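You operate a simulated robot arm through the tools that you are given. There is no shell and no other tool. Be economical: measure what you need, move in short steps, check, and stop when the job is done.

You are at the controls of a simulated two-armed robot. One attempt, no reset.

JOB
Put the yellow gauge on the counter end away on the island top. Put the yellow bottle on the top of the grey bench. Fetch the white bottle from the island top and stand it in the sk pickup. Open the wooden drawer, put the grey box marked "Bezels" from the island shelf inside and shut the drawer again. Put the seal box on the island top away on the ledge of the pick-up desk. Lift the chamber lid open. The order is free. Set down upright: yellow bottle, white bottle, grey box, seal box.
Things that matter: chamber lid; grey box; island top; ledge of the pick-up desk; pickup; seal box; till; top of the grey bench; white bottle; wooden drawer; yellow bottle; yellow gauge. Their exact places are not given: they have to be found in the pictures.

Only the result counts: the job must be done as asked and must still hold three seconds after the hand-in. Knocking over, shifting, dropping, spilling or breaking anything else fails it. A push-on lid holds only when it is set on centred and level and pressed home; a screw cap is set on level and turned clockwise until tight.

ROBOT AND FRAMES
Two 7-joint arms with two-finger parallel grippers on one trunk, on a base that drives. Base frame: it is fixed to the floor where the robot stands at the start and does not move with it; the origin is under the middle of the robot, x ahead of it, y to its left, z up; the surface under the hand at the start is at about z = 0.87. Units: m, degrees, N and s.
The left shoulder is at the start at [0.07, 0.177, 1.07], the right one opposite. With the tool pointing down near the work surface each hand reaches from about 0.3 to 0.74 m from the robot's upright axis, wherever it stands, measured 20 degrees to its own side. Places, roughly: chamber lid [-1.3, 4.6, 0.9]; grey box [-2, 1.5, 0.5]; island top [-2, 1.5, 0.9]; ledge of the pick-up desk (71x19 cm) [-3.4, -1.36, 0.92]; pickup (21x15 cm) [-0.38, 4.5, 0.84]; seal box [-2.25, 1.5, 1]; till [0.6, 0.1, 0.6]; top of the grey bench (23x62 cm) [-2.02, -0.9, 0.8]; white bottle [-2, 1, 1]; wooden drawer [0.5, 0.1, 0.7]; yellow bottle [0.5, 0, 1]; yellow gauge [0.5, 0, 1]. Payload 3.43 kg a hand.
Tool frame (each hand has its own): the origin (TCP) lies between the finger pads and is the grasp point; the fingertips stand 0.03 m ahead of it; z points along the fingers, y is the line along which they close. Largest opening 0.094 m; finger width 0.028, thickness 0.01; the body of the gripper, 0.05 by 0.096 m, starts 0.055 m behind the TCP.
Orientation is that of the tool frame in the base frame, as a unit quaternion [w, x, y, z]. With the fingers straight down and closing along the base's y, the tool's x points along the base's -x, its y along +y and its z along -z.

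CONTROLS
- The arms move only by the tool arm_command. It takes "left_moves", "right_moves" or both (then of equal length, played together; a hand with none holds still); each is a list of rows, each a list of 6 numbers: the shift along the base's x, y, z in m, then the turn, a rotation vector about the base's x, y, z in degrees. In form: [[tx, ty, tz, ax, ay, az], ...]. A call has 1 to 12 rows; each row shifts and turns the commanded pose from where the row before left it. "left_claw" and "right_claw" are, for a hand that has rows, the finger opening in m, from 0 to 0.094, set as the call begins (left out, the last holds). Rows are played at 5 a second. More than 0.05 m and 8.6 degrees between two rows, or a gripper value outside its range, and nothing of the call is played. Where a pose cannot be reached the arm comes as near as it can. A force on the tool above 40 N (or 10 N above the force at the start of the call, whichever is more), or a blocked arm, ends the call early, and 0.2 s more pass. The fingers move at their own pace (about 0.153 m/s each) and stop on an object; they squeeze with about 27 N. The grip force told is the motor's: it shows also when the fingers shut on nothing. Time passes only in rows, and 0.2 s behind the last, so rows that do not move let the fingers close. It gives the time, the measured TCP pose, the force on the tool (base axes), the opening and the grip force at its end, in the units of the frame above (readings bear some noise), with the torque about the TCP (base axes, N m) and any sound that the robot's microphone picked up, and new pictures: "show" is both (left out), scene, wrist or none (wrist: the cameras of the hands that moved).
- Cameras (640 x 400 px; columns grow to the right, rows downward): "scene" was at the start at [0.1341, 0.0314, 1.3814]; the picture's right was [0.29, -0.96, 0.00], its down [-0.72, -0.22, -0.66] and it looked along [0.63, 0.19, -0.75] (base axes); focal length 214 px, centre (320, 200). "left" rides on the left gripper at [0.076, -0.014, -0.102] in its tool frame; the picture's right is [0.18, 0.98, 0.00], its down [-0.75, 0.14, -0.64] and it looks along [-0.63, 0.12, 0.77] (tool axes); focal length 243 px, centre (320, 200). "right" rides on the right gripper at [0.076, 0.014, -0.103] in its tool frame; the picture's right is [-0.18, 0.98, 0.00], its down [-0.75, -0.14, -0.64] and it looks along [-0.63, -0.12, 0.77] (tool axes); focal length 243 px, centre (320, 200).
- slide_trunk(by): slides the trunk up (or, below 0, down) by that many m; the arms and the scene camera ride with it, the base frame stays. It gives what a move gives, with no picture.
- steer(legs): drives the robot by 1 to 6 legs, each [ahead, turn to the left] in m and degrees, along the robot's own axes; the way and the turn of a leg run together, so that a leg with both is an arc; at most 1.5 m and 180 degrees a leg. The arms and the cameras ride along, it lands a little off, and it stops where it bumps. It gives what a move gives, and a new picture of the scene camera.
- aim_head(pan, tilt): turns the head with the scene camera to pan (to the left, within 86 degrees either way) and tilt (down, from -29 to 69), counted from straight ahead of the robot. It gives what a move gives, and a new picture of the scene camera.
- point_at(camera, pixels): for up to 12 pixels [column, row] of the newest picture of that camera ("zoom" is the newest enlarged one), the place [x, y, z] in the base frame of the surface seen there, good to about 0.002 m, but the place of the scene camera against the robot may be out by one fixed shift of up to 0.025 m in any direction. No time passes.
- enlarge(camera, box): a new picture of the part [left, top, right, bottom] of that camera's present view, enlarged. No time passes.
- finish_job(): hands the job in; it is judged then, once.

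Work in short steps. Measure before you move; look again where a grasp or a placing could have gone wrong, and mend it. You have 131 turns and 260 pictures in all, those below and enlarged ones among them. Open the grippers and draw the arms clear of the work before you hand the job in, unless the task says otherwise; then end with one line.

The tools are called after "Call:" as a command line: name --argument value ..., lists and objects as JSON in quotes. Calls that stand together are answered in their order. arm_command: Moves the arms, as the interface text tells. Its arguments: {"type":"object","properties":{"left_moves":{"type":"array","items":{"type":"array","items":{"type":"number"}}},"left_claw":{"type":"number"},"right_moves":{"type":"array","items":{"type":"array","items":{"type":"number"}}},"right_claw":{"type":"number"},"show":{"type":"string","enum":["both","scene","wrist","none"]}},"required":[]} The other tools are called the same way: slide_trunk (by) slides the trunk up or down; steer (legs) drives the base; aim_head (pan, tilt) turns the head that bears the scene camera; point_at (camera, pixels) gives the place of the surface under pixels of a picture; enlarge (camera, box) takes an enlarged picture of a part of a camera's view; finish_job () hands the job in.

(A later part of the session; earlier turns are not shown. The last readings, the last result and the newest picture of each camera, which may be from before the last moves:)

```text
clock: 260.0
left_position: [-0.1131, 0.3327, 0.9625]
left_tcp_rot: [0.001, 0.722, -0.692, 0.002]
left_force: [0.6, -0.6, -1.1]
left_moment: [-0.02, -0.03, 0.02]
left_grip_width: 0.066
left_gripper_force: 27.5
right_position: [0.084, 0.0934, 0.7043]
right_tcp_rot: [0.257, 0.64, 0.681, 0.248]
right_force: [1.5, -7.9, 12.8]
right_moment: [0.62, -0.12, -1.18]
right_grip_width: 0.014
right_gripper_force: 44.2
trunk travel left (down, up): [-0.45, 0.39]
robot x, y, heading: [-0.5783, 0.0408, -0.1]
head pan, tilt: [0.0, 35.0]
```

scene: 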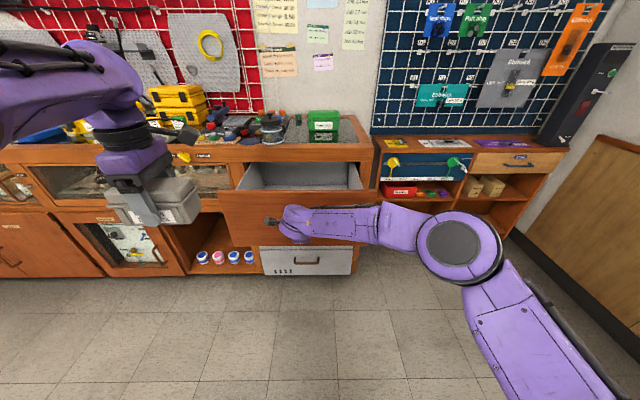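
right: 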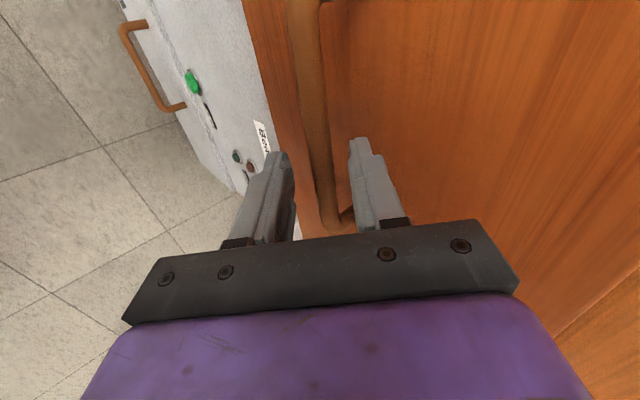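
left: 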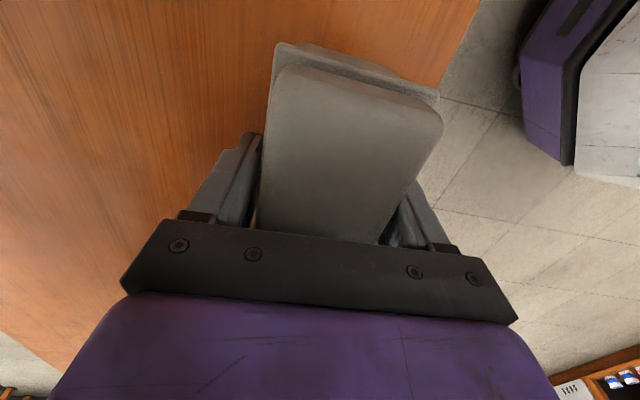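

The drawer is open ~22 cm and empty. I release the handle, back the right hand off and up, and measure the interior.

Call:
arm_command --right_moves '[[0, 0, 0, 0, 0, 0], [0, 0, 0, 0, 0, 0], [-0.02, 0, 0.022, 0, 0, 0], [-0.02, 0, 0.022, 0, 0, 0], [-0.02, -0.02, 0.03, 0, 0, 0], [-0.02, -0.04, 0.02, 0, 0, 0], [-0.01, -0.04, 0.02, 0, 0, 0], [0, -0.04, 0.02, 0, 0, 0], [0, -0.04, 0.02, 0, 0, 0]]' --right_claw 0.05 --show "scene"

Call:
point_at --camera "scene" --pixels '[[300, 187], [330, 187], [260, 190], [345, 190], [300, 195], [280, 175], [300, 170], [352, 180], [245, 180], [250, 187]]'

```text
clock: 262.0
left_position: [-0.1118, 0.3332, 0.9607]
left_tcp_rot: [0.001, 0.722, -0.692, 0.001]
left_force: [0.3, 0.5, -2.7]
left_moment: [0.01, -0.01, -0.01]
left_grip_width: 0.0664
left_gripper_force: 26.9
right_position: [-0.0074, -0.0894, 0.8566]
right_tcp_rot: [0.256, 0.64, 0.681, 0.246]
right_force: [-0.3, -0.6, 0.3]
right_moment: [0.02, 0.02, 0.0]
right_grip_width: 0.0502
right_gripper_force: 0.0
trunk travel left (down, up): [-0.45, 0.39]
robot x, y, heading: [-0.5807, 0.0394, -0.1]
head pan, tilt: [0.0, 35.0]
```

scene: 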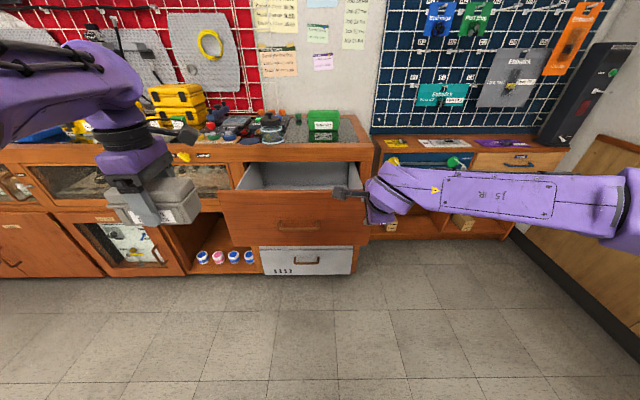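

```text
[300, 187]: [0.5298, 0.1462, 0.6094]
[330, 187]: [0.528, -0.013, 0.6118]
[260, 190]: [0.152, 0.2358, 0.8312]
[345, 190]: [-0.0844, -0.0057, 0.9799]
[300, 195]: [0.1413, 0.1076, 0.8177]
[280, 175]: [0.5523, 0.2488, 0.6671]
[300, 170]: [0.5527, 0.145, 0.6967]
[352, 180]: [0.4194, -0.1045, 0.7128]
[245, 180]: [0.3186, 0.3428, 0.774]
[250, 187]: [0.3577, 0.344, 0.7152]
```

Drawer floor ≈0.60, front wall top ≈0.82. I move the right hand aside and up, raise the trunk 0.1, and drive up so the left hand can lower the box in.

Call:
arm_command --right_moves '[[-0.03, -0.03, 0.02, 0, 0, 0], [-0.03, -0.03, 0.02, 0, 0, 0], [-0.02, -0.04, 0.02, 0, 0, 0], [0, -0.04, 0.02, 0, 0, 0], [0, -0.04, 0.02, 0, 0, 0]]' --show "none"

Call:
slide_trunk --by 0.1

Call:
steer --legs '[[0.29, 0]]'

Call:
aim_head --pan 10 --tilt 55

```text
clock: 263.2
left_position: [-0.1115, 0.3342, 0.9619]
left_tcp_rot: [0.001, 0.722, -0.692, 0.001]
left_force: [0.6, 0.6, -2.2]
left_moment: [0.0, -0.01, 0.01]
left_grip_width: 0.0661
left_gripper_force: 27.1
right_position: [-0.0868, -0.2688, 0.9569]
right_tcp_rot: [0.256, 0.64, 0.681, 0.246]
right_force: [-0.5, -0.4, 0.6]
right_moment: [0.01, 0.04, 0.01]
right_grip_width: 0.0501
right_gripper_force: 0.0
trunk travel left (down, up): [-0.45, 0.39]
robot x, y, heading: [-0.5805, 0.0361, -0.1]
head pan, tilt: [0.0, 35.0]
```

```text
clock: 264.6
left_position: [-0.1118, 0.3353, 1.0598]
left_tcp_rot: [0.002, 0.723, -0.691, 0.001]
left_force: [-0.4, 0.3, -2.6]
left_moment: [-0.01, -0.04, 0.04]
left_grip_width: 0.0659
left_gripper_force: 27.1
right_position: [-0.0859, -0.2677, 1.0565]
right_tcp_rot: [0.256, 0.64, 0.681, 0.247]
right_force: [0.3, -0.4, -0.1]
right_moment: [0.0, -0.01, -0.01]
right_grip_width: 0.0501
right_gripper_force: 0.0
trunk travel left (down, up): [-0.55, 0.29]
robot x, y, heading: [-0.5814, 0.0371, -0.3]
head pan, tilt: [0.0, 35.0]
```

```text
clock: 266.6
left_position: [0.1829, 0.3324, 1.0607]
left_tcp_rot: [0.003, 0.722, -0.692, 0.001]
left_force: [0.7, -0.7, -1.6]
left_moment: [0.01, 0.02, 0.02]
left_grip_width: 0.0663
left_gripper_force: 26.9
right_position: [0.2073, -0.2708, 1.0571]
right_tcp_rot: [0.258, 0.642, 0.679, 0.246]
right_force: [-0.1, 0.3, -0.3]
right_moment: [-0.01, 0.02, -0.01]
right_grip_width: 0.0501
right_gripper_force: 0.1
trunk travel left (down, up): [-0.55, 0.29]
robot x, y, heading: [-0.2853, 0.0385, -0.5]
head pan, tilt: [0.0, 35.0]
```

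scene: 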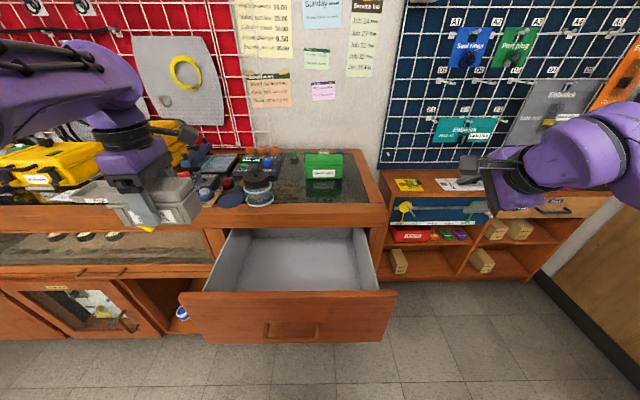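

```text
clock: 267.4
left_position: [0.1816, 0.3327, 1.0621]
left_tcp_rot: [0.001, 0.722, -0.692, 0.002]
left_force: [-0.4, 0.7, -1.5]
left_moment: [-0.01, 0.01, -0.01]
left_grip_width: 0.0666
left_gripper_force: 26.5
right_position: [0.2078, -0.2696, 1.0578]
right_tcp_rot: [0.257, 0.641, 0.68, 0.246]
right_force: [0.8, 1.0, 0.7]
right_moment: [0.03, 0.04, 0.0]
right_grip_width: 0.0498
right_gripper_force: 0.1
trunk travel left (down, up): [-0.55, 0.29]
robot x, y, heading: [-0.2854, 0.0371, -0.4]
head pan, tilt: [10.0, 55.0]
```

scene: 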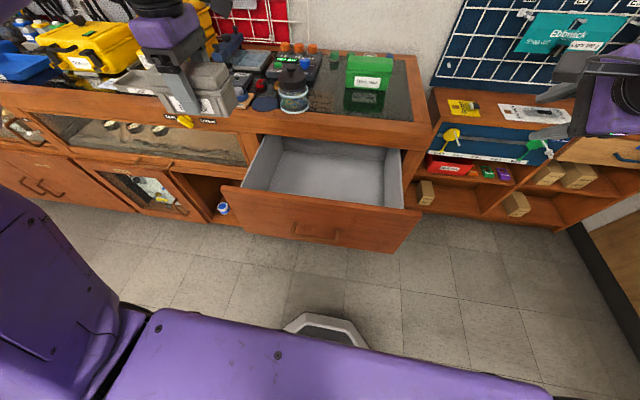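

I measure drawer floor, inner walls and the counter's front edge.

Call:
point_at --camera "scene" --pixels '[[320, 180], [280, 175], [370, 190], [330, 193], [230, 186], [420, 210], [330, 205], [262, 160], [400, 175], [320, 140], [320, 150], [300, 150]]'

```text
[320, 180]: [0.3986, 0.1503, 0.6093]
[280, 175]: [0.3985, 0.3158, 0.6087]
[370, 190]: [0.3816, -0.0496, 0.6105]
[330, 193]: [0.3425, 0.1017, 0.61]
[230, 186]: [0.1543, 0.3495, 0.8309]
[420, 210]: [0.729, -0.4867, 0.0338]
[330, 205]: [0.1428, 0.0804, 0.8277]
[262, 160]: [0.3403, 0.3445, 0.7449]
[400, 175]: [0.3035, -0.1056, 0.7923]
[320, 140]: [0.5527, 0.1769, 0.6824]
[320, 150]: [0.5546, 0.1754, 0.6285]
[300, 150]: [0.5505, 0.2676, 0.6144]
```

Target TCP: (0.245,0.19), floor 0.598 → TCP ≈0.642. I move over the drawer and lower halfway.

Call:
arm_command --left_moves '[[0.02, -0.035, 0, 0, 0, 0], [0.02, -0.035, 0, 0, 0, 0], [0.02, -0.035, -0.02, 0, 0, 0], [0.004, -0.037, -0.03, 0, 0, 0], [0, 0, -0.04, 0, 0, 0], [0, 0, -0.04, 0, 0, 0], [0, 0, -0.04, 0, 0, 0], [0, 0, -0.04, 0, 0, 0], [0, 0, 0, 0, 0, 0]]'

```text
clock: 269.4
left_position: [0.2463, 0.1915, 0.8505]
left_tcp_rot: [0.001, 0.722, -0.692, 0.002]
left_force: [-0.2, -0.1, -1.7]
left_moment: [-0.01, -0.04, 0.02]
left_grip_width: 0.0663
left_gripper_force: 26.7
right_position: [0.2061, -0.2706, 1.0582]
right_tcp_rot: [0.256, 0.642, 0.68, 0.246]
right_force: [-0.1, -0.5, 0.2]
right_moment: [-0.01, -0.01, 0.02]
right_grip_width: 0.0502
right_gripper_force: 0.1
trunk travel left (down, up): [-0.55, 0.29]
robot x, y, heading: [-0.2828, 0.0367, -0.2]
head pan, tilt: [10.0, 55.0]
```

scene: 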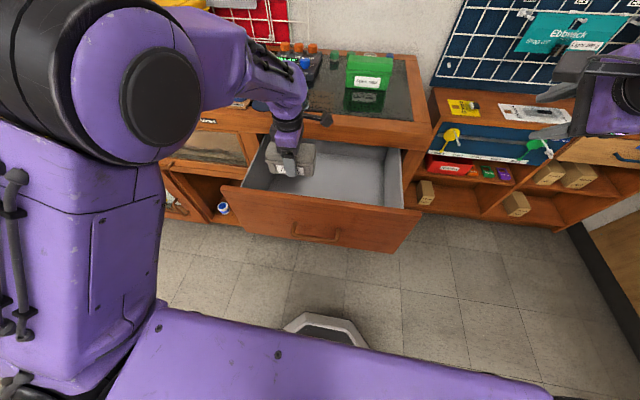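
left: 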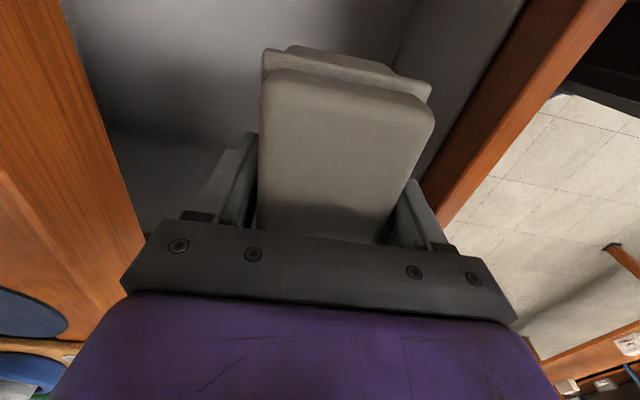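

I check the forearm's height near the drawer's front wall before going lower.

Call:
point_at --camera "scene" --pixels '[[265, 100], [245, 85], [235, 90], [215, 100], [270, 115], [240, 100], [285, 60], [200, 105]]'

```text
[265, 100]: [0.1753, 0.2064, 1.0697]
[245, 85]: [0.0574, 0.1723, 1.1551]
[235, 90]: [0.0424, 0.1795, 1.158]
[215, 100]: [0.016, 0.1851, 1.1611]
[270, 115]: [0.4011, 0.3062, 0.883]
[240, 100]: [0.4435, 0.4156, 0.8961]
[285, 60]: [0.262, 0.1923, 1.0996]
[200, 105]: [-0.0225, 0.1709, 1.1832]
```

Forearm clears the wall. I lower to about 1 cm above the floor.

Call:
arm_command --left_moves '[[0, 0, -0.04, 0, 0, 0], [0, 0, -0.04, 0, 0, 0], [0, 0, -0.04, 0, 0, 0], [0, 0, -0.04, 0, 0, 0], [0, 0, -0.035, 0, 0, 0], [0, 0, 0, 0, 0, 0]]'

```text
clock: 270.8
left_position: [0.2455, 0.1899, 0.6568]
left_tcp_rot: [0.001, 0.722, -0.692, 0.001]
left_force: [-0.2, 0.2, -2.8]
left_moment: [-0.01, 0.0, 0.0]
left_grip_width: 0.0664
left_gripper_force: 26.8
right_position: [0.2071, -0.2697, 1.0571]
right_tcp_rot: [0.257, 0.641, 0.68, 0.246]
right_force: [-0.4, 0.3, -0.2]
right_moment: [0.0, 0.02, -0.02]
right_grip_width: 0.0499
right_gripper_force: 0.1
trunk travel left (down, up): [-0.55, 0.29]
robot x, y, heading: [-0.282, 0.0334, -0.1]
head pan, tilt: [10.0, 55.0]
```

scene: 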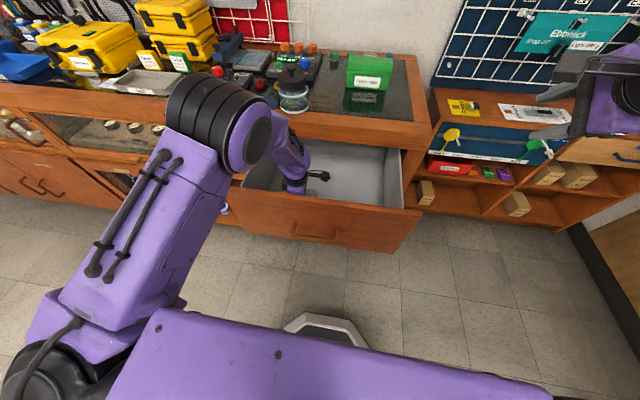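
left: 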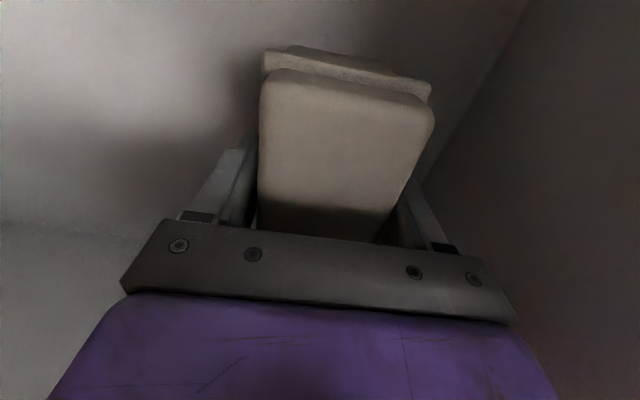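

Still free. I creep down until contact.

Call:
arm_command --left_moves '[[0, 0, -0.006, 0, 0, 0], [0, 0, -0.004, 0, 0, 0], [0, 0, -0.002, 0, 0, 0], [0, 0, -0.002, 0, 0, 0], [0, 0, 0, 0, 0, 0]]' --show "none"

```text
clock: 272.0
left_position: [0.2463, 0.1902, 0.643]
left_tcp_rot: [0.002, 0.721, -0.693, 0.002]
left_force: [-0.4, 0.7, -1.5]
left_moment: [0.0, 0.01, -0.04]
left_grip_width: 0.0662
left_gripper_force: 26.6
right_position: [0.207, -0.2705, 1.0563]
right_tcp_rot: [0.257, 0.641, 0.68, 0.246]
right_force: [0.9, 1.0, -0.4]
right_moment: [0.0, -0.02, 0.0]
right_grip_width: 0.05
right_gripper_force: 0.1
trunk travel left (down, up): [-0.55, 0.29]
robot x, y, heading: [-0.2854, 0.0391, -0.2]
head pan, tilt: [10.0, 55.0]
```

Call:
arm_command --left_moves '[[0, 0, -0.002, 0, 0, 0], [0, 0, -0.002, 0, 0, 0], [0, 0, 0, 0, 0, 0]]' --show "none"

```text
clock: 272.8
left_position: [0.2458, 0.1904, 0.6396]
left_tcp_rot: [0.001, 0.721, -0.693, 0.003]
left_force: [-0.1, 0.7, 8.6]
left_moment: [0.32, 0.34, -0.07]
left_grip_width: 0.0663
left_gripper_force: 27.0
right_position: [0.206, -0.2698, 1.0583]
right_tcp_rot: [0.257, 0.641, 0.68, 0.246]
right_force: [0.2, 0.6, -0.2]
right_moment: [-0.03, 0.03, 0.02]
right_grip_width: 0.0497
right_gripper_force: 0.0
trunk travel left (down, up): [-0.55, 0.29]
robot x, y, heading: [-0.2853, 0.0401, -0.1]
head pan, tilt: [10.0, 55.0]
```

Contact (8.6 N). I open and rise out of the drawer.

Call:
arm_command --left_moves '[[0, 0, 0.001, 0, 0, 0], [0, 0, 0, 0, 0, 0], [0, 0, 0, 0, 0, 0]]' --left_claw 0.092 --show "none"

Call:
arm_command --left_moves '[[0, 0, 0.02, 0, 0, 0], [0, 0, 0.04, 0, 0, 0], [0, 0, 0.045, 0, 0, 0], [0, 0, 0.045, 0, 0, 0], [0, 0, 0.045, 0, 0, 0], [0, 0, 0.045, 0, 0, 0], [0, 0, 0.045, 0, 0, 0], [0, 0, 0.045, 0, 0, 0], [-0.02, 0.03, 0.03, 0, 0, 0], [-0.03, 0.035, 0, 0, 0, 0], [-0.03, 0.035, 0, 0, 0, 0], [-0.03, 0.035, 0, 0, 0, 0]]'

```text
clock: 273.6
left_position: [0.2466, 0.191, 0.6392]
left_tcp_rot: [0.002, 0.722, -0.691, 0.0]
left_force: [-1.4, 0.4, -0.4]
left_moment: [0.05, -0.03, 0.0]
left_grip_width: 0.0918
left_gripper_force: 0.1
right_position: [0.2071, -0.2691, 1.0566]
right_tcp_rot: [0.257, 0.641, 0.68, 0.246]
right_force: [0.7, 0.6, 0.5]
right_moment: [0.0, -0.01, 0.0]
right_grip_width: 0.0501
right_gripper_force: 0.0
trunk travel left (down, up): [-0.55, 0.29]
robot x, y, heading: [-0.2855, 0.0394, -0.5]
head pan, tilt: [10.0, 55.0]
```

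```text
clock: 276.2
left_position: [0.1552, 0.3375, 0.9968]
left_tcp_rot: [0.008, 0.721, -0.693, 0.01]
left_force: [-0.6, -0.3, -0.7]
left_moment: [-0.01, 0.0, -0.04]
left_grip_width: 0.0917
left_gripper_force: 0.0
left hand out of reach, approached as far as the arm can: row 11, 12
right_position: [0.2061, -0.2668, 1.0575]
right_tcp_rot: [0.257, 0.641, 0.68, 0.246]
right_force: [0.0, 0.6, -0.4]
right_moment: [-0.01, -0.02, 0.03]
right_grip_width: 0.0502
right_gripper_force: 0.0
trunk travel left (down, up): [-0.55, 0.29]
robot x, y, heading: [-0.2849, 0.0362, -0.3]
head pan, tilt: [10.0, 55.0]
```

scene: 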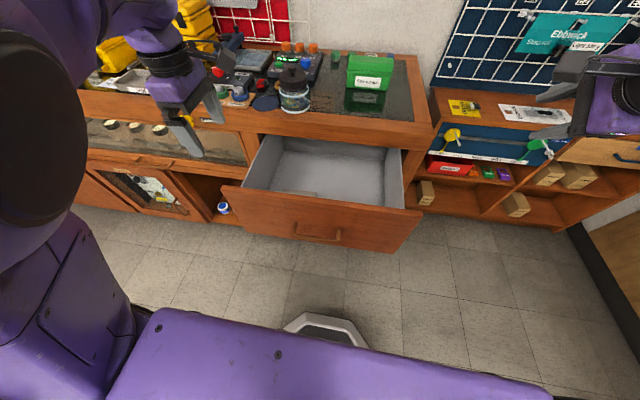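
left: 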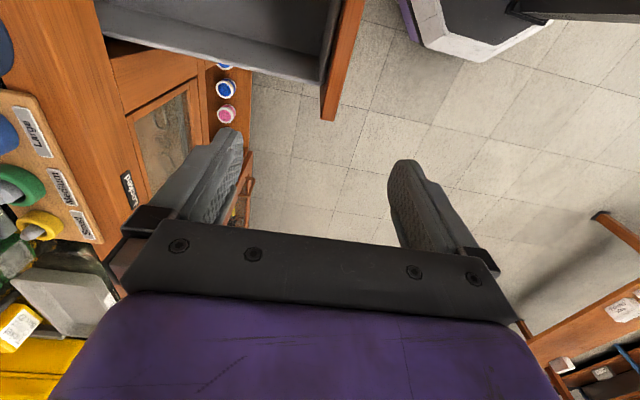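

I check that the box is standing in the drawer.

Call:
enlarge --camera "scene" --box '[220, 110, 430, 260]'

```text
2.67 times, centred on (325, 185) of scene
```

zoom: 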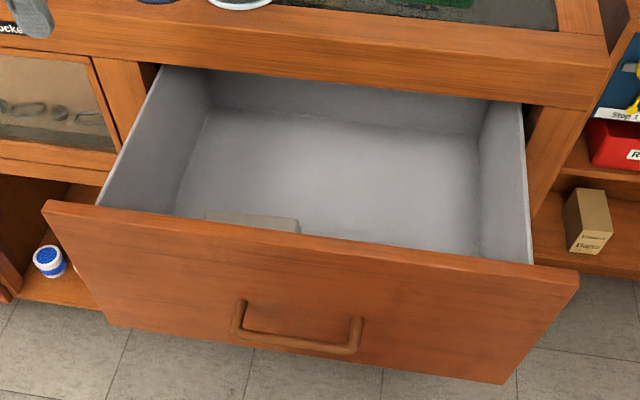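

The box stands in the drawer. To shut it, I back off 0.15 m, and bring the closed right fingers in front of the panel above the handle.

Call:
steer --legs '[[-0.16, 0]]'

Call:
arm_command --left_moves '[[0, 0, 0.01, 0, 0, 0], [0, 0, 0.01, 0, 0, 0], [0, 0, 0.01, 0, 0, 0], [0, 0, 0.01, 0, 0, 0], [0, 0, 0.01, 0, 0, 0], [0, 0, 0.01, 0, 0, 0], [0, 0, 0.01, 0, 0, 0], [0, 0, 0.01, 0, 0, 0], [0, 0, 0, 0, 0, 0], [0, 0, 0, 0, 0, 0]]' --right_moves '[[0, 0.035, -0.026, 0, 0, 0], [0, 0.04, -0.026, 0, 0, 0], [0, 0.04, -0.026, 0, 0, 0], [0, 0.04, -0.026, 0, 0, 0], [0, 0.04, -0.026, 0, 0, 0], [0, 0.04, -0.026, 0, 0, 0], [0, 0.04, -0.026, 0, 0, 0], [0, 0.04, -0.026, 0, 0, 0], [0, 0.04, -0.026, 0, 0, 0], [0, 0.005, -0.02, 0, 0, 0]]' --right_claw 0.0

```text
clock: 277.6
left_position: [-0.0077, 0.3363, 0.9972]
left_tcp_rot: [0.009, 0.723, -0.691, 0.007]
left_force: [-0.3, 0.7, -0.1]
left_moment: [0.01, -0.06, 0.02]
left_grip_width: 0.092
left_gripper_force: 0.0
right_position: [0.0433, -0.2695, 1.058]
right_tcp_rot: [0.257, 0.641, 0.68, 0.245]
right_force: [-1.0, 0.5, -0.6]
right_moment: [0.0, 0.0, 0.02]
right_grip_width: 0.0498
right_gripper_force: 0.1
trunk travel left (down, up): [-0.55, 0.29]
robot x, y, heading: [-0.4468, 0.0394, -0.2]
head pan, tilt: [10.0, 55.0]
```

scene: 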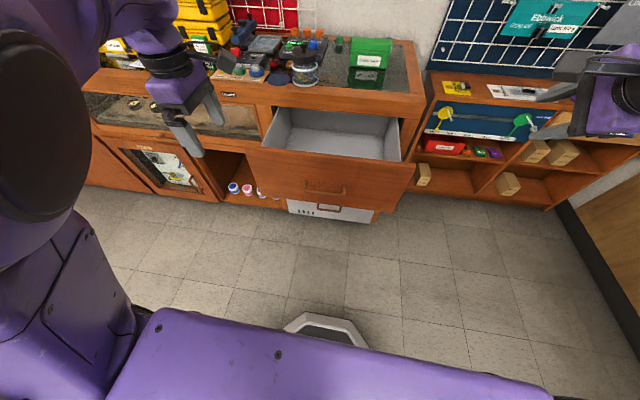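

```text
clock: 279.9
left_position: [-0.0066, 0.3377, 1.0763]
left_tcp_rot: [0.013, 0.724, -0.69, 0.009]
left_force: [-0.1, 0.6, -0.8]
left_moment: [0.03, 0.0, 0.01]
left_grip_width: 0.092
left_gripper_force: 0.0
right_position: [0.0432, 0.0891, 0.8024]
right_tcp_rot: [0.257, 0.642, 0.68, 0.245]
right_force: [0.5, 1.5, -0.2]
right_moment: [0.01, -0.04, 0.0]
right_grip_width: 0.0
right_gripper_force: 26.9
trunk travel left (down, up): [-0.55, 0.29]
robot x, y, heading: [-0.4483, 0.0382, -0.6]
head pan, tilt: [10.0, 55.0]
```

scene: 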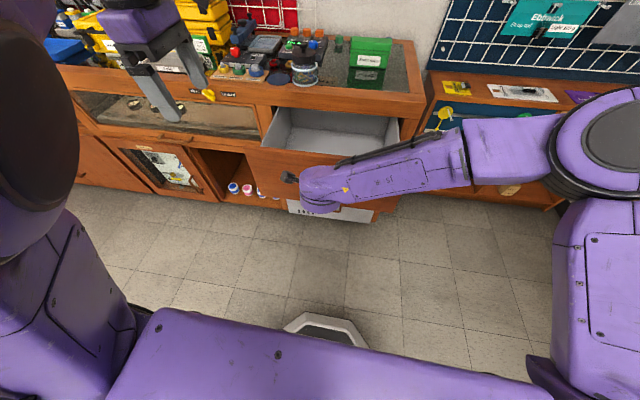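
right: 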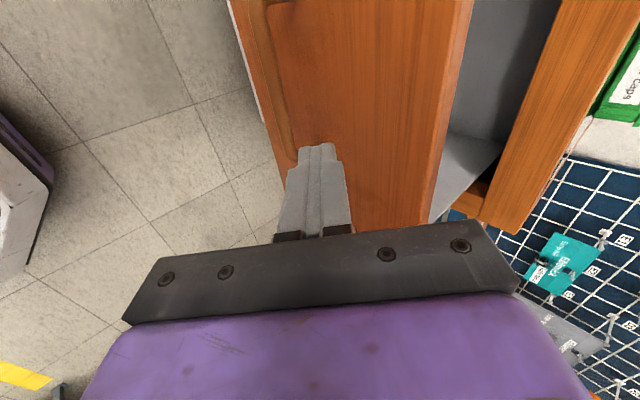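
left: 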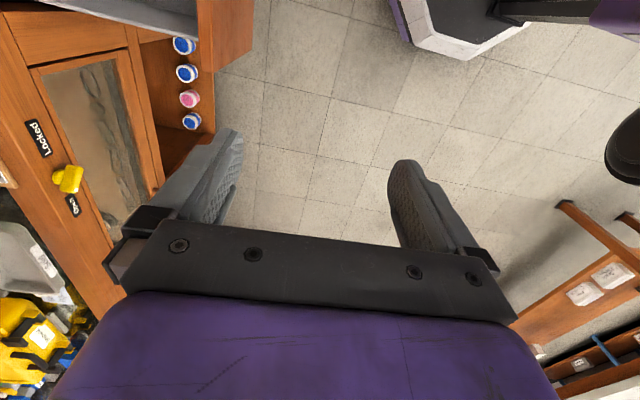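

Tip is at z≈0.78, above the handle. I push the drawer in by driving 0.29 m.

Call:
steer --legs '[[0.29, 0]]'

```text
clock: 281.9
left_position: [0.2814, 0.3388, 1.0751]
left_tcp_rot: [0.013, 0.724, -0.689, 0.011]
left_force: [-0.7, -0.6, -0.9]
left_moment: [0.0, 0.03, 0.01]
left_grip_width: 0.0921
left_gripper_force: 0.1
right_position: [0.3316, 0.0897, 0.8043]
right_tcp_rot: [0.256, 0.641, 0.681, 0.246]
right_force: [-4.4, 1.4, -0.9]
right_moment: [0.0, 0.09, -0.07]
right_grip_width: 0.0001
right_gripper_force: 26.9
trunk travel left (down, up): [-0.55, 0.29]
robot x, y, heading: [-0.1552, 0.0387, -0.2]
head pan, tilt: [10.0, 55.0]
```

scene: 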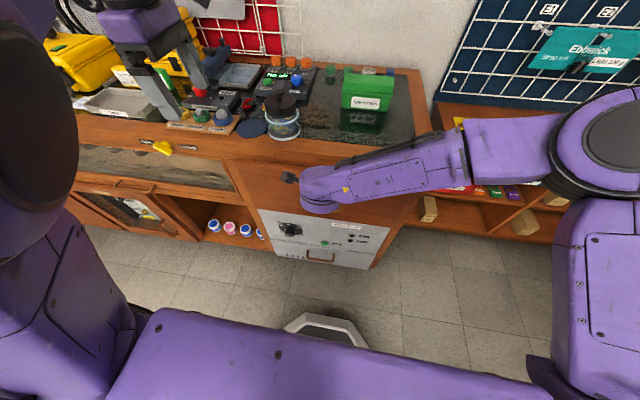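

Nearly shut. I push the last bit with the arm until the force shows it is home.

Call:
arm_command --right_moves '[[0.004, 0, 0, 0, 0, 0], [0.004, 0, 0, 0, 0, 0], [0.004, 0, 0, 0, 0, 0], [0.004, 0, 0, 0, 0, 0], [0, 0, 0, 0, 0, 0]]' --show "wrist"

```text
clock: 282.6
left_position: [0.2763, 0.3381, 1.0786]
left_tcp_rot: [0.012, 0.723, -0.69, 0.014]
left_force: [0.0, -0.5, -0.3]
left_moment: [-0.02, -0.01, -0.01]
left_grip_width: 0.092
left_gripper_force: 0.0
right_position: [0.3322, 0.0896, 0.8042]
right_tcp_rot: [0.254, 0.641, 0.682, 0.244]
right_force: [-20.9, -3.8, 15.7]
right_moment: [-0.28, -0.05, -0.33]
right_grip_width: 0.0
right_gripper_force: 27.2
trunk travel left (down, up): [-0.55, 0.29]
robot x, y, heading: [-0.1578, 0.038, -0.3]
head pan, tilt: [10.0, 55.0]
stopped in row 3 (right hand): the force on the tool passed its limit at 44 N (the readings are from after the stop); the commanded pose is now the measured one
```

right: 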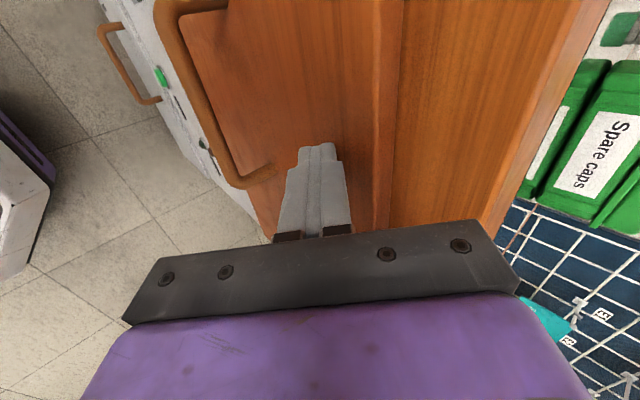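

The drawer is home. I withdraw the right hand, drive back and verify.

Call:
arm_command --right_moves '[[-0.03, 0, 0.01, 0, 0, 0], [-0.03, -0.02, 0.02, 0, 0, 0], [-0.02, -0.04, 0.02, 0, 0, 0], [0, -0.04, 0.02, 0, 0, 0], [0, -0.04, 0.02, 0, 0, 0], [0, -0.04, 0.02, 0, 0, 0], [0, -0.04, 0.02, 0, 0, 0]]' --show "none"

Call:
steer --legs '[[-0.5, 0]]'

Call:
enlarge --camera "scene" --box '[200, 60, 420, 240]'

Call:
point_at --camera "scene" --pixels '[[310, 120], [320, 150], [300, 160], [360, 150]]'

```text
clock: 284.2
left_position: [0.2802, 0.3371, 1.0769]
left_tcp_rot: [0.014, 0.724, -0.69, 0.012]
left_force: [-0.7, 0.2, 0.1]
left_moment: [0.04, 0.01, 0.01]
left_grip_width: 0.092
left_gripper_force: 0.1
right_position: [0.2569, -0.1293, 0.9288]
right_tcp_rot: [0.252, 0.641, 0.683, 0.243]
right_force: [-1.1, 0.3, 0.5]
right_moment: [0.03, -0.01, 0.02]
right_grip_width: 0.0001
right_gripper_force: 26.6
trunk travel left (down, up): [-0.55, 0.29]
robot x, y, heading: [-0.1608, 0.0381, 0.1]
head pan, tilt: [10.0, 55.0]
```

```text
clock: 287.1
left_position: [-0.2058, 0.3406, 1.0757]
left_tcp_rot: [0.014, 0.722, -0.691, 0.012]
left_force: [0.1, 0.4, 0.2]
left_moment: [-0.01, 0.0, 0.0]
left_grip_width: 0.0917
left_gripper_force: 0.1
right_position: [-0.2316, -0.1267, 0.9292]
right_tcp_rot: [0.254, 0.643, 0.68, 0.242]
right_force: [-1.2, 1.2, 0.6]
right_moment: [-0.02, -0.01, -0.02]
right_grip_width: 0.0
right_gripper_force: 26.6
trunk travel left (down, up): [-0.55, 0.29]
robot x, y, heading: [-0.6441, 0.0401, -0.4]
head pan, tilt: [10.0, 55.0]
```

scene: 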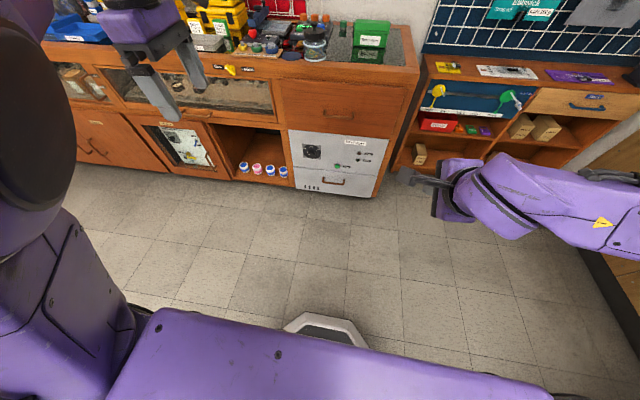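

```text
2.22 times, centred on (310, 150) of scene
```

zoom: 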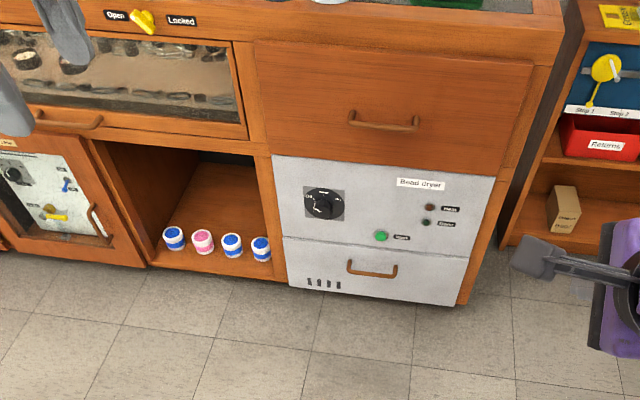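

```text
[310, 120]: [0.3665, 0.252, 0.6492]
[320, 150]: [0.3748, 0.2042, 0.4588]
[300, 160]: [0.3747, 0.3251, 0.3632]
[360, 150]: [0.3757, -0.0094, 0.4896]
```

The drawer is flush (x 0.3665 as before). Now I drive west past the island's front end and look along its west side.

Call:
steer --legs '[[0, 180], [1.4, 0], [0.7, 0]]'

Call:
aim_head --pan -50 --tilt 30

```text
clock: 305.0
left_position: [-3.1768, -0.4064, 1.0763]
left_tcp_rot: [-0.013, 0.665, 0.746, 0.013]
left_force: [0.4, 0.3, 0.0]
left_moment: [0.03, -0.05, 0.01]
left_grip_width: 0.092
left_gripper_force: 0.0
right_position: [-3.185, 0.0602, 0.9297]
right_tcp_rot: [0.251, 0.704, -0.618, -0.245]
right_force: [-0.1, 0.6, 0.6]
right_moment: [-0.01, 0.0, 0.01]
right_grip_width: 0.0001
right_gripper_force: 27.2
trunk travel left (down, up): [-0.55, 0.29]
robot x, y, heading: [-2.7612, -0.0804, -176.3]
head pan, tilt: [10.0, 55.0]
```

scene: 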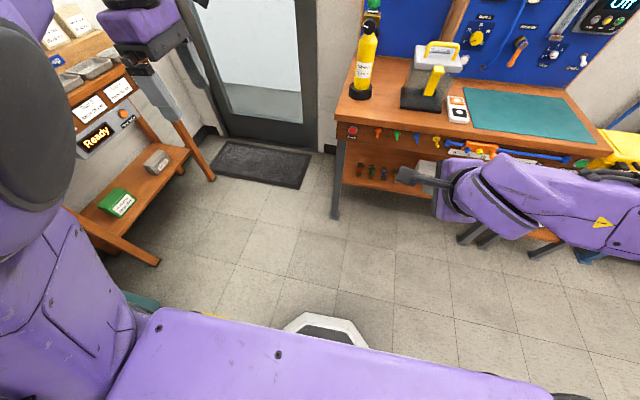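

```text
clock: 306.3
left_position: [-3.1772, -0.4064, 1.0766]
left_tcp_rot: [-0.012, 0.664, 0.747, 0.013]
left_force: [-0.2, 0.0, 0.3]
left_moment: [-0.02, -0.01, 0.0]
left_grip_width: 0.0921
left_gripper_force: 0.1
right_position: [-3.186, 0.0591, 0.9292]
right_tcp_rot: [0.25, 0.704, -0.618, -0.245]
right_force: [0.1, -1.8, -0.4]
right_moment: [-0.02, -0.02, 0.0]
right_grip_width: 0.0
right_gripper_force: 26.6
trunk travel left (down, up): [-0.55, 0.29]
robot x, y, heading: [-2.7578, -0.0762, -176.5]
head pan, tilt: [-50.0, 30.0]
5 turns are left
```

scene: 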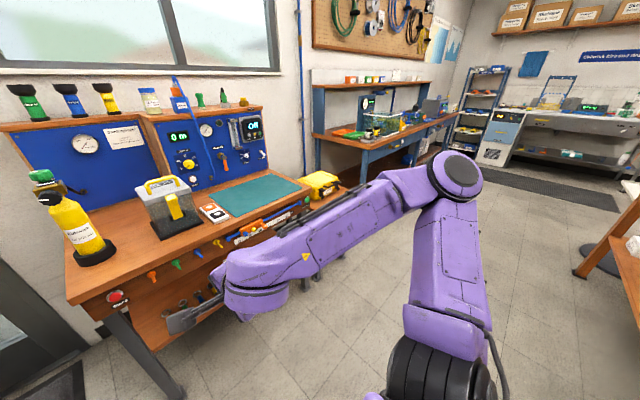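

Only five turns remain, so I batch: raise the trunk (arms clear everything), drive to the island's west side at y≈1.28 facing east, bring the left hand above the expected seal box place (≈(-2.17,1.48)), and probe a grid of pixels there.

Call:
slide_trunk --by 0.25

Call:
steer --legs '[[0, -93], [1.35, 0], [0, -90]]'

Call:
aim_head --pan 15 --tilt 50

Call:
arm_command --left_moves '[[0.02, -0.015, -0.04, 0, 0, 0], [0.02, -0.015, -0.04, 0, 0, 0], [0.02, -0.015, -0.04, 0, 0, 0], [0.02, -0.015, -0.04, 0, 0, 0], [0.02, -0.015, -0.04, 0, 0, 0], [0.02, -0.015, -0.035, 0, 0, 0], [0.01, -0.01, -0.03, 0, 0, 0], [0, 0, 0, 0, 0, 0]]' --left_claw 0.094

Call:
point_at --camera "left" --pixels '[[320, 130], [280, 130], [240, 130], [200, 130], [360, 130], [400, 130], [440, 130], [320, 90], [320, 50], [320, 170], [240, 60], [400, 60]]'

Call:
point_at --camera "left" --pixels '[[320, 20], [280, 90], [360, 90], [280, 50], [360, 50], [160, 90], [480, 90], [160, 40], [480, 40], [260, 150], [380, 150], [120, 130]]'

Call:
point_at --camera "scene" --pixels '[[320, 100], [300, 110], [280, 120], [260, 130], [320, 130], [340, 110], [300, 140], [240, 110], [360, 130], [280, 150], [220, 130], [300, 90]]'

```text
clock: 308.9
left_position: [-3.1767, -0.4072, 1.3261]
left_tcp_rot: [-0.013, 0.664, 0.747, 0.014]
left_force: [-0.6, -0.2, -0.2]
left_moment: [0.02, 0.0, -0.02]
left_grip_width: 0.092
left_gripper_force: 0.1
right_position: [-3.1842, 0.0605, 1.1788]
right_tcp_rot: [0.251, 0.703, -0.618, -0.245]
right_force: [-0.2, -0.4, -0.4]
right_moment: [-0.02, 0.01, -0.01]
right_grip_width: 0.0
right_gripper_force: 27.3
trunk travel left (down, up): [-0.8, 0.04]
robot x, y, heading: [-2.7578, -0.0723, -176.2]
head pan, tilt: [-50.0, 30.0]
```

```text
clock: 323.5
left_position: [-2.3287, 1.6042, 1.3251]
left_tcp_rot: [0.015, 0.729, -0.684, 0.012]
left_force: [0.2, 0.3, -0.2]
left_moment: [0.0, -0.03, -0.01]
left_grip_width: 0.0918
left_gripper_force: 0.1
right_position: [-2.347, 1.1357, 1.1789]
right_tcp_rot: [0.252, 0.637, 0.687, 0.244]
right_force: [0.1, 0.6, -1.1]
right_moment: [0.01, 0.02, -0.01]
right_grip_width: 0.0
right_gripper_force: 27.0
trunk travel left (down, up): [-0.8, 0.04]
robot x, y, heading: [-2.7595, 1.2957, 0.6]
head pan, tilt: [-50.0, 30.0]
```

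scene: 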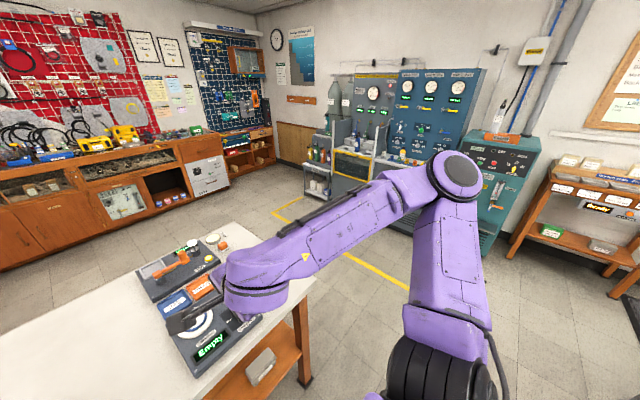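

```text
clock: 324.9
left_position: [-2.329, 1.6022, 1.3235]
left_tcp_rot: [0.015, 0.729, -0.684, 0.012]
left_force: [-0.5, 0.2, 0.8]
left_moment: [-0.05, -0.01, 0.03]
left_grip_width: 0.0919
left_gripper_force: 0.1
right_position: [-2.3465, 1.1368, 1.1798]
right_tcp_rot: [0.251, 0.637, 0.687, 0.245]
right_force: [-0.2, -1.0, 0.9]
right_moment: [-0.01, 0.0, 0.03]
right_grip_width: 0.0
right_gripper_force: 27.3
trunk travel left (down, up): [-0.8, 0.04]
robot x, y, heading: [-2.7696, 1.2996, 0.5]
head pan, tilt: [15.0, 50.0]
```

scene: 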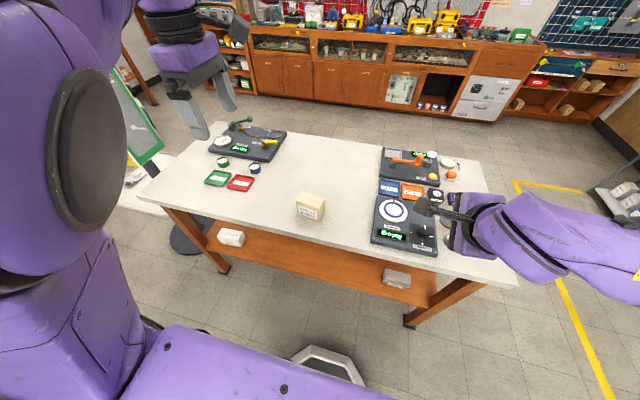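

```text
clock: 326.7
left_position: [-2.1985, 1.5045, 1.0594]
left_tcp_rot: [0.014, 0.729, -0.685, 0.012]
left_force: [-0.6, -0.7, 0.0]
left_moment: [0.01, -0.02, -0.03]
left_grip_width: 0.094
left_gripper_force: 0.0
right_position: [-2.3468, 1.1368, 1.1789]
right_tcp_rot: [0.251, 0.637, 0.686, 0.244]
right_force: [0.1, -0.6, 0.5]
right_moment: [-0.01, 0.02, 0.02]
right_grip_width: 0.0
right_gripper_force: 27.5
trunk travel left (down, up): [-0.8, 0.04]
robot x, y, heading: [-2.7623, 1.2936, 0.5]
head pan, tilt: [15.0, 50.0]
```

scene: 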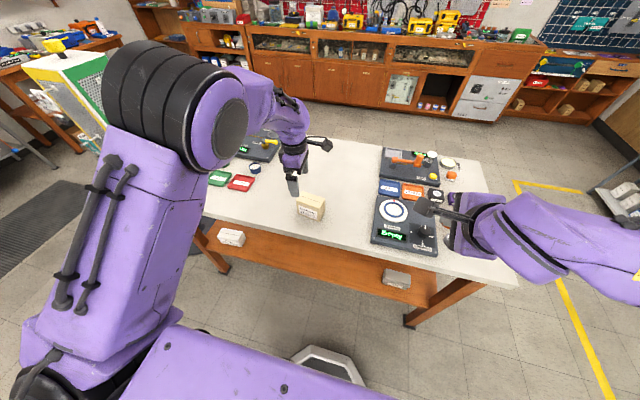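
left: 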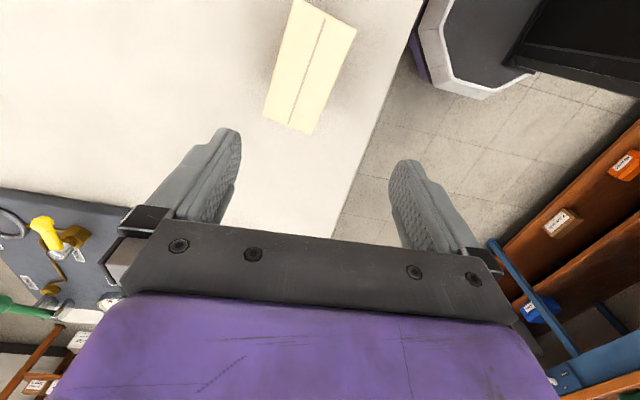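

```text
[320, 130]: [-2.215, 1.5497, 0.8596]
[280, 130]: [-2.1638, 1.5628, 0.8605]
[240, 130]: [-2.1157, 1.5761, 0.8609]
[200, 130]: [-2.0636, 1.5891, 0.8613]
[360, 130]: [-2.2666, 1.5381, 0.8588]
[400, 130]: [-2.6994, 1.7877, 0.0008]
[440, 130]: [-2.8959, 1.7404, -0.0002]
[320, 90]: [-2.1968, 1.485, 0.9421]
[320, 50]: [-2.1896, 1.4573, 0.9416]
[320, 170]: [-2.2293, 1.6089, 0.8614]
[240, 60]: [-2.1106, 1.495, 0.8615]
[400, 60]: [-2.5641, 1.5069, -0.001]
```

```text
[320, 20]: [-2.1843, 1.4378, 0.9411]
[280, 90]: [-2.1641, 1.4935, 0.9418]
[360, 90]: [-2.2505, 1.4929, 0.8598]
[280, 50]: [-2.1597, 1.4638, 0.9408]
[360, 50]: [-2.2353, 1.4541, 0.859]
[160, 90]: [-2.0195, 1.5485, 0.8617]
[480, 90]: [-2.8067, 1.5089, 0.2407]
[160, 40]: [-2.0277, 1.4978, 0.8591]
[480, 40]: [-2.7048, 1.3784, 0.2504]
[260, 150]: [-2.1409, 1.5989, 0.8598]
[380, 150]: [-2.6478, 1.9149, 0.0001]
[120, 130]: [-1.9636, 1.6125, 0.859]
```

```text
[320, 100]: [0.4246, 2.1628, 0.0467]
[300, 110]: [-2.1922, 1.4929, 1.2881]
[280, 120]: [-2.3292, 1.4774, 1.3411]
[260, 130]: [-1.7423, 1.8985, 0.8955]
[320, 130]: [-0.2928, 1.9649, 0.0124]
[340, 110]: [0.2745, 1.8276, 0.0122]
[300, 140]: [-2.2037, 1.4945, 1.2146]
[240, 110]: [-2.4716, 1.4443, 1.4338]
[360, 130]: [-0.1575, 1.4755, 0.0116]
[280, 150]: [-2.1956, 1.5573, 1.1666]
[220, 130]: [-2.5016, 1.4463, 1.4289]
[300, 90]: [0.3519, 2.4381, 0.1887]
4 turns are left
```

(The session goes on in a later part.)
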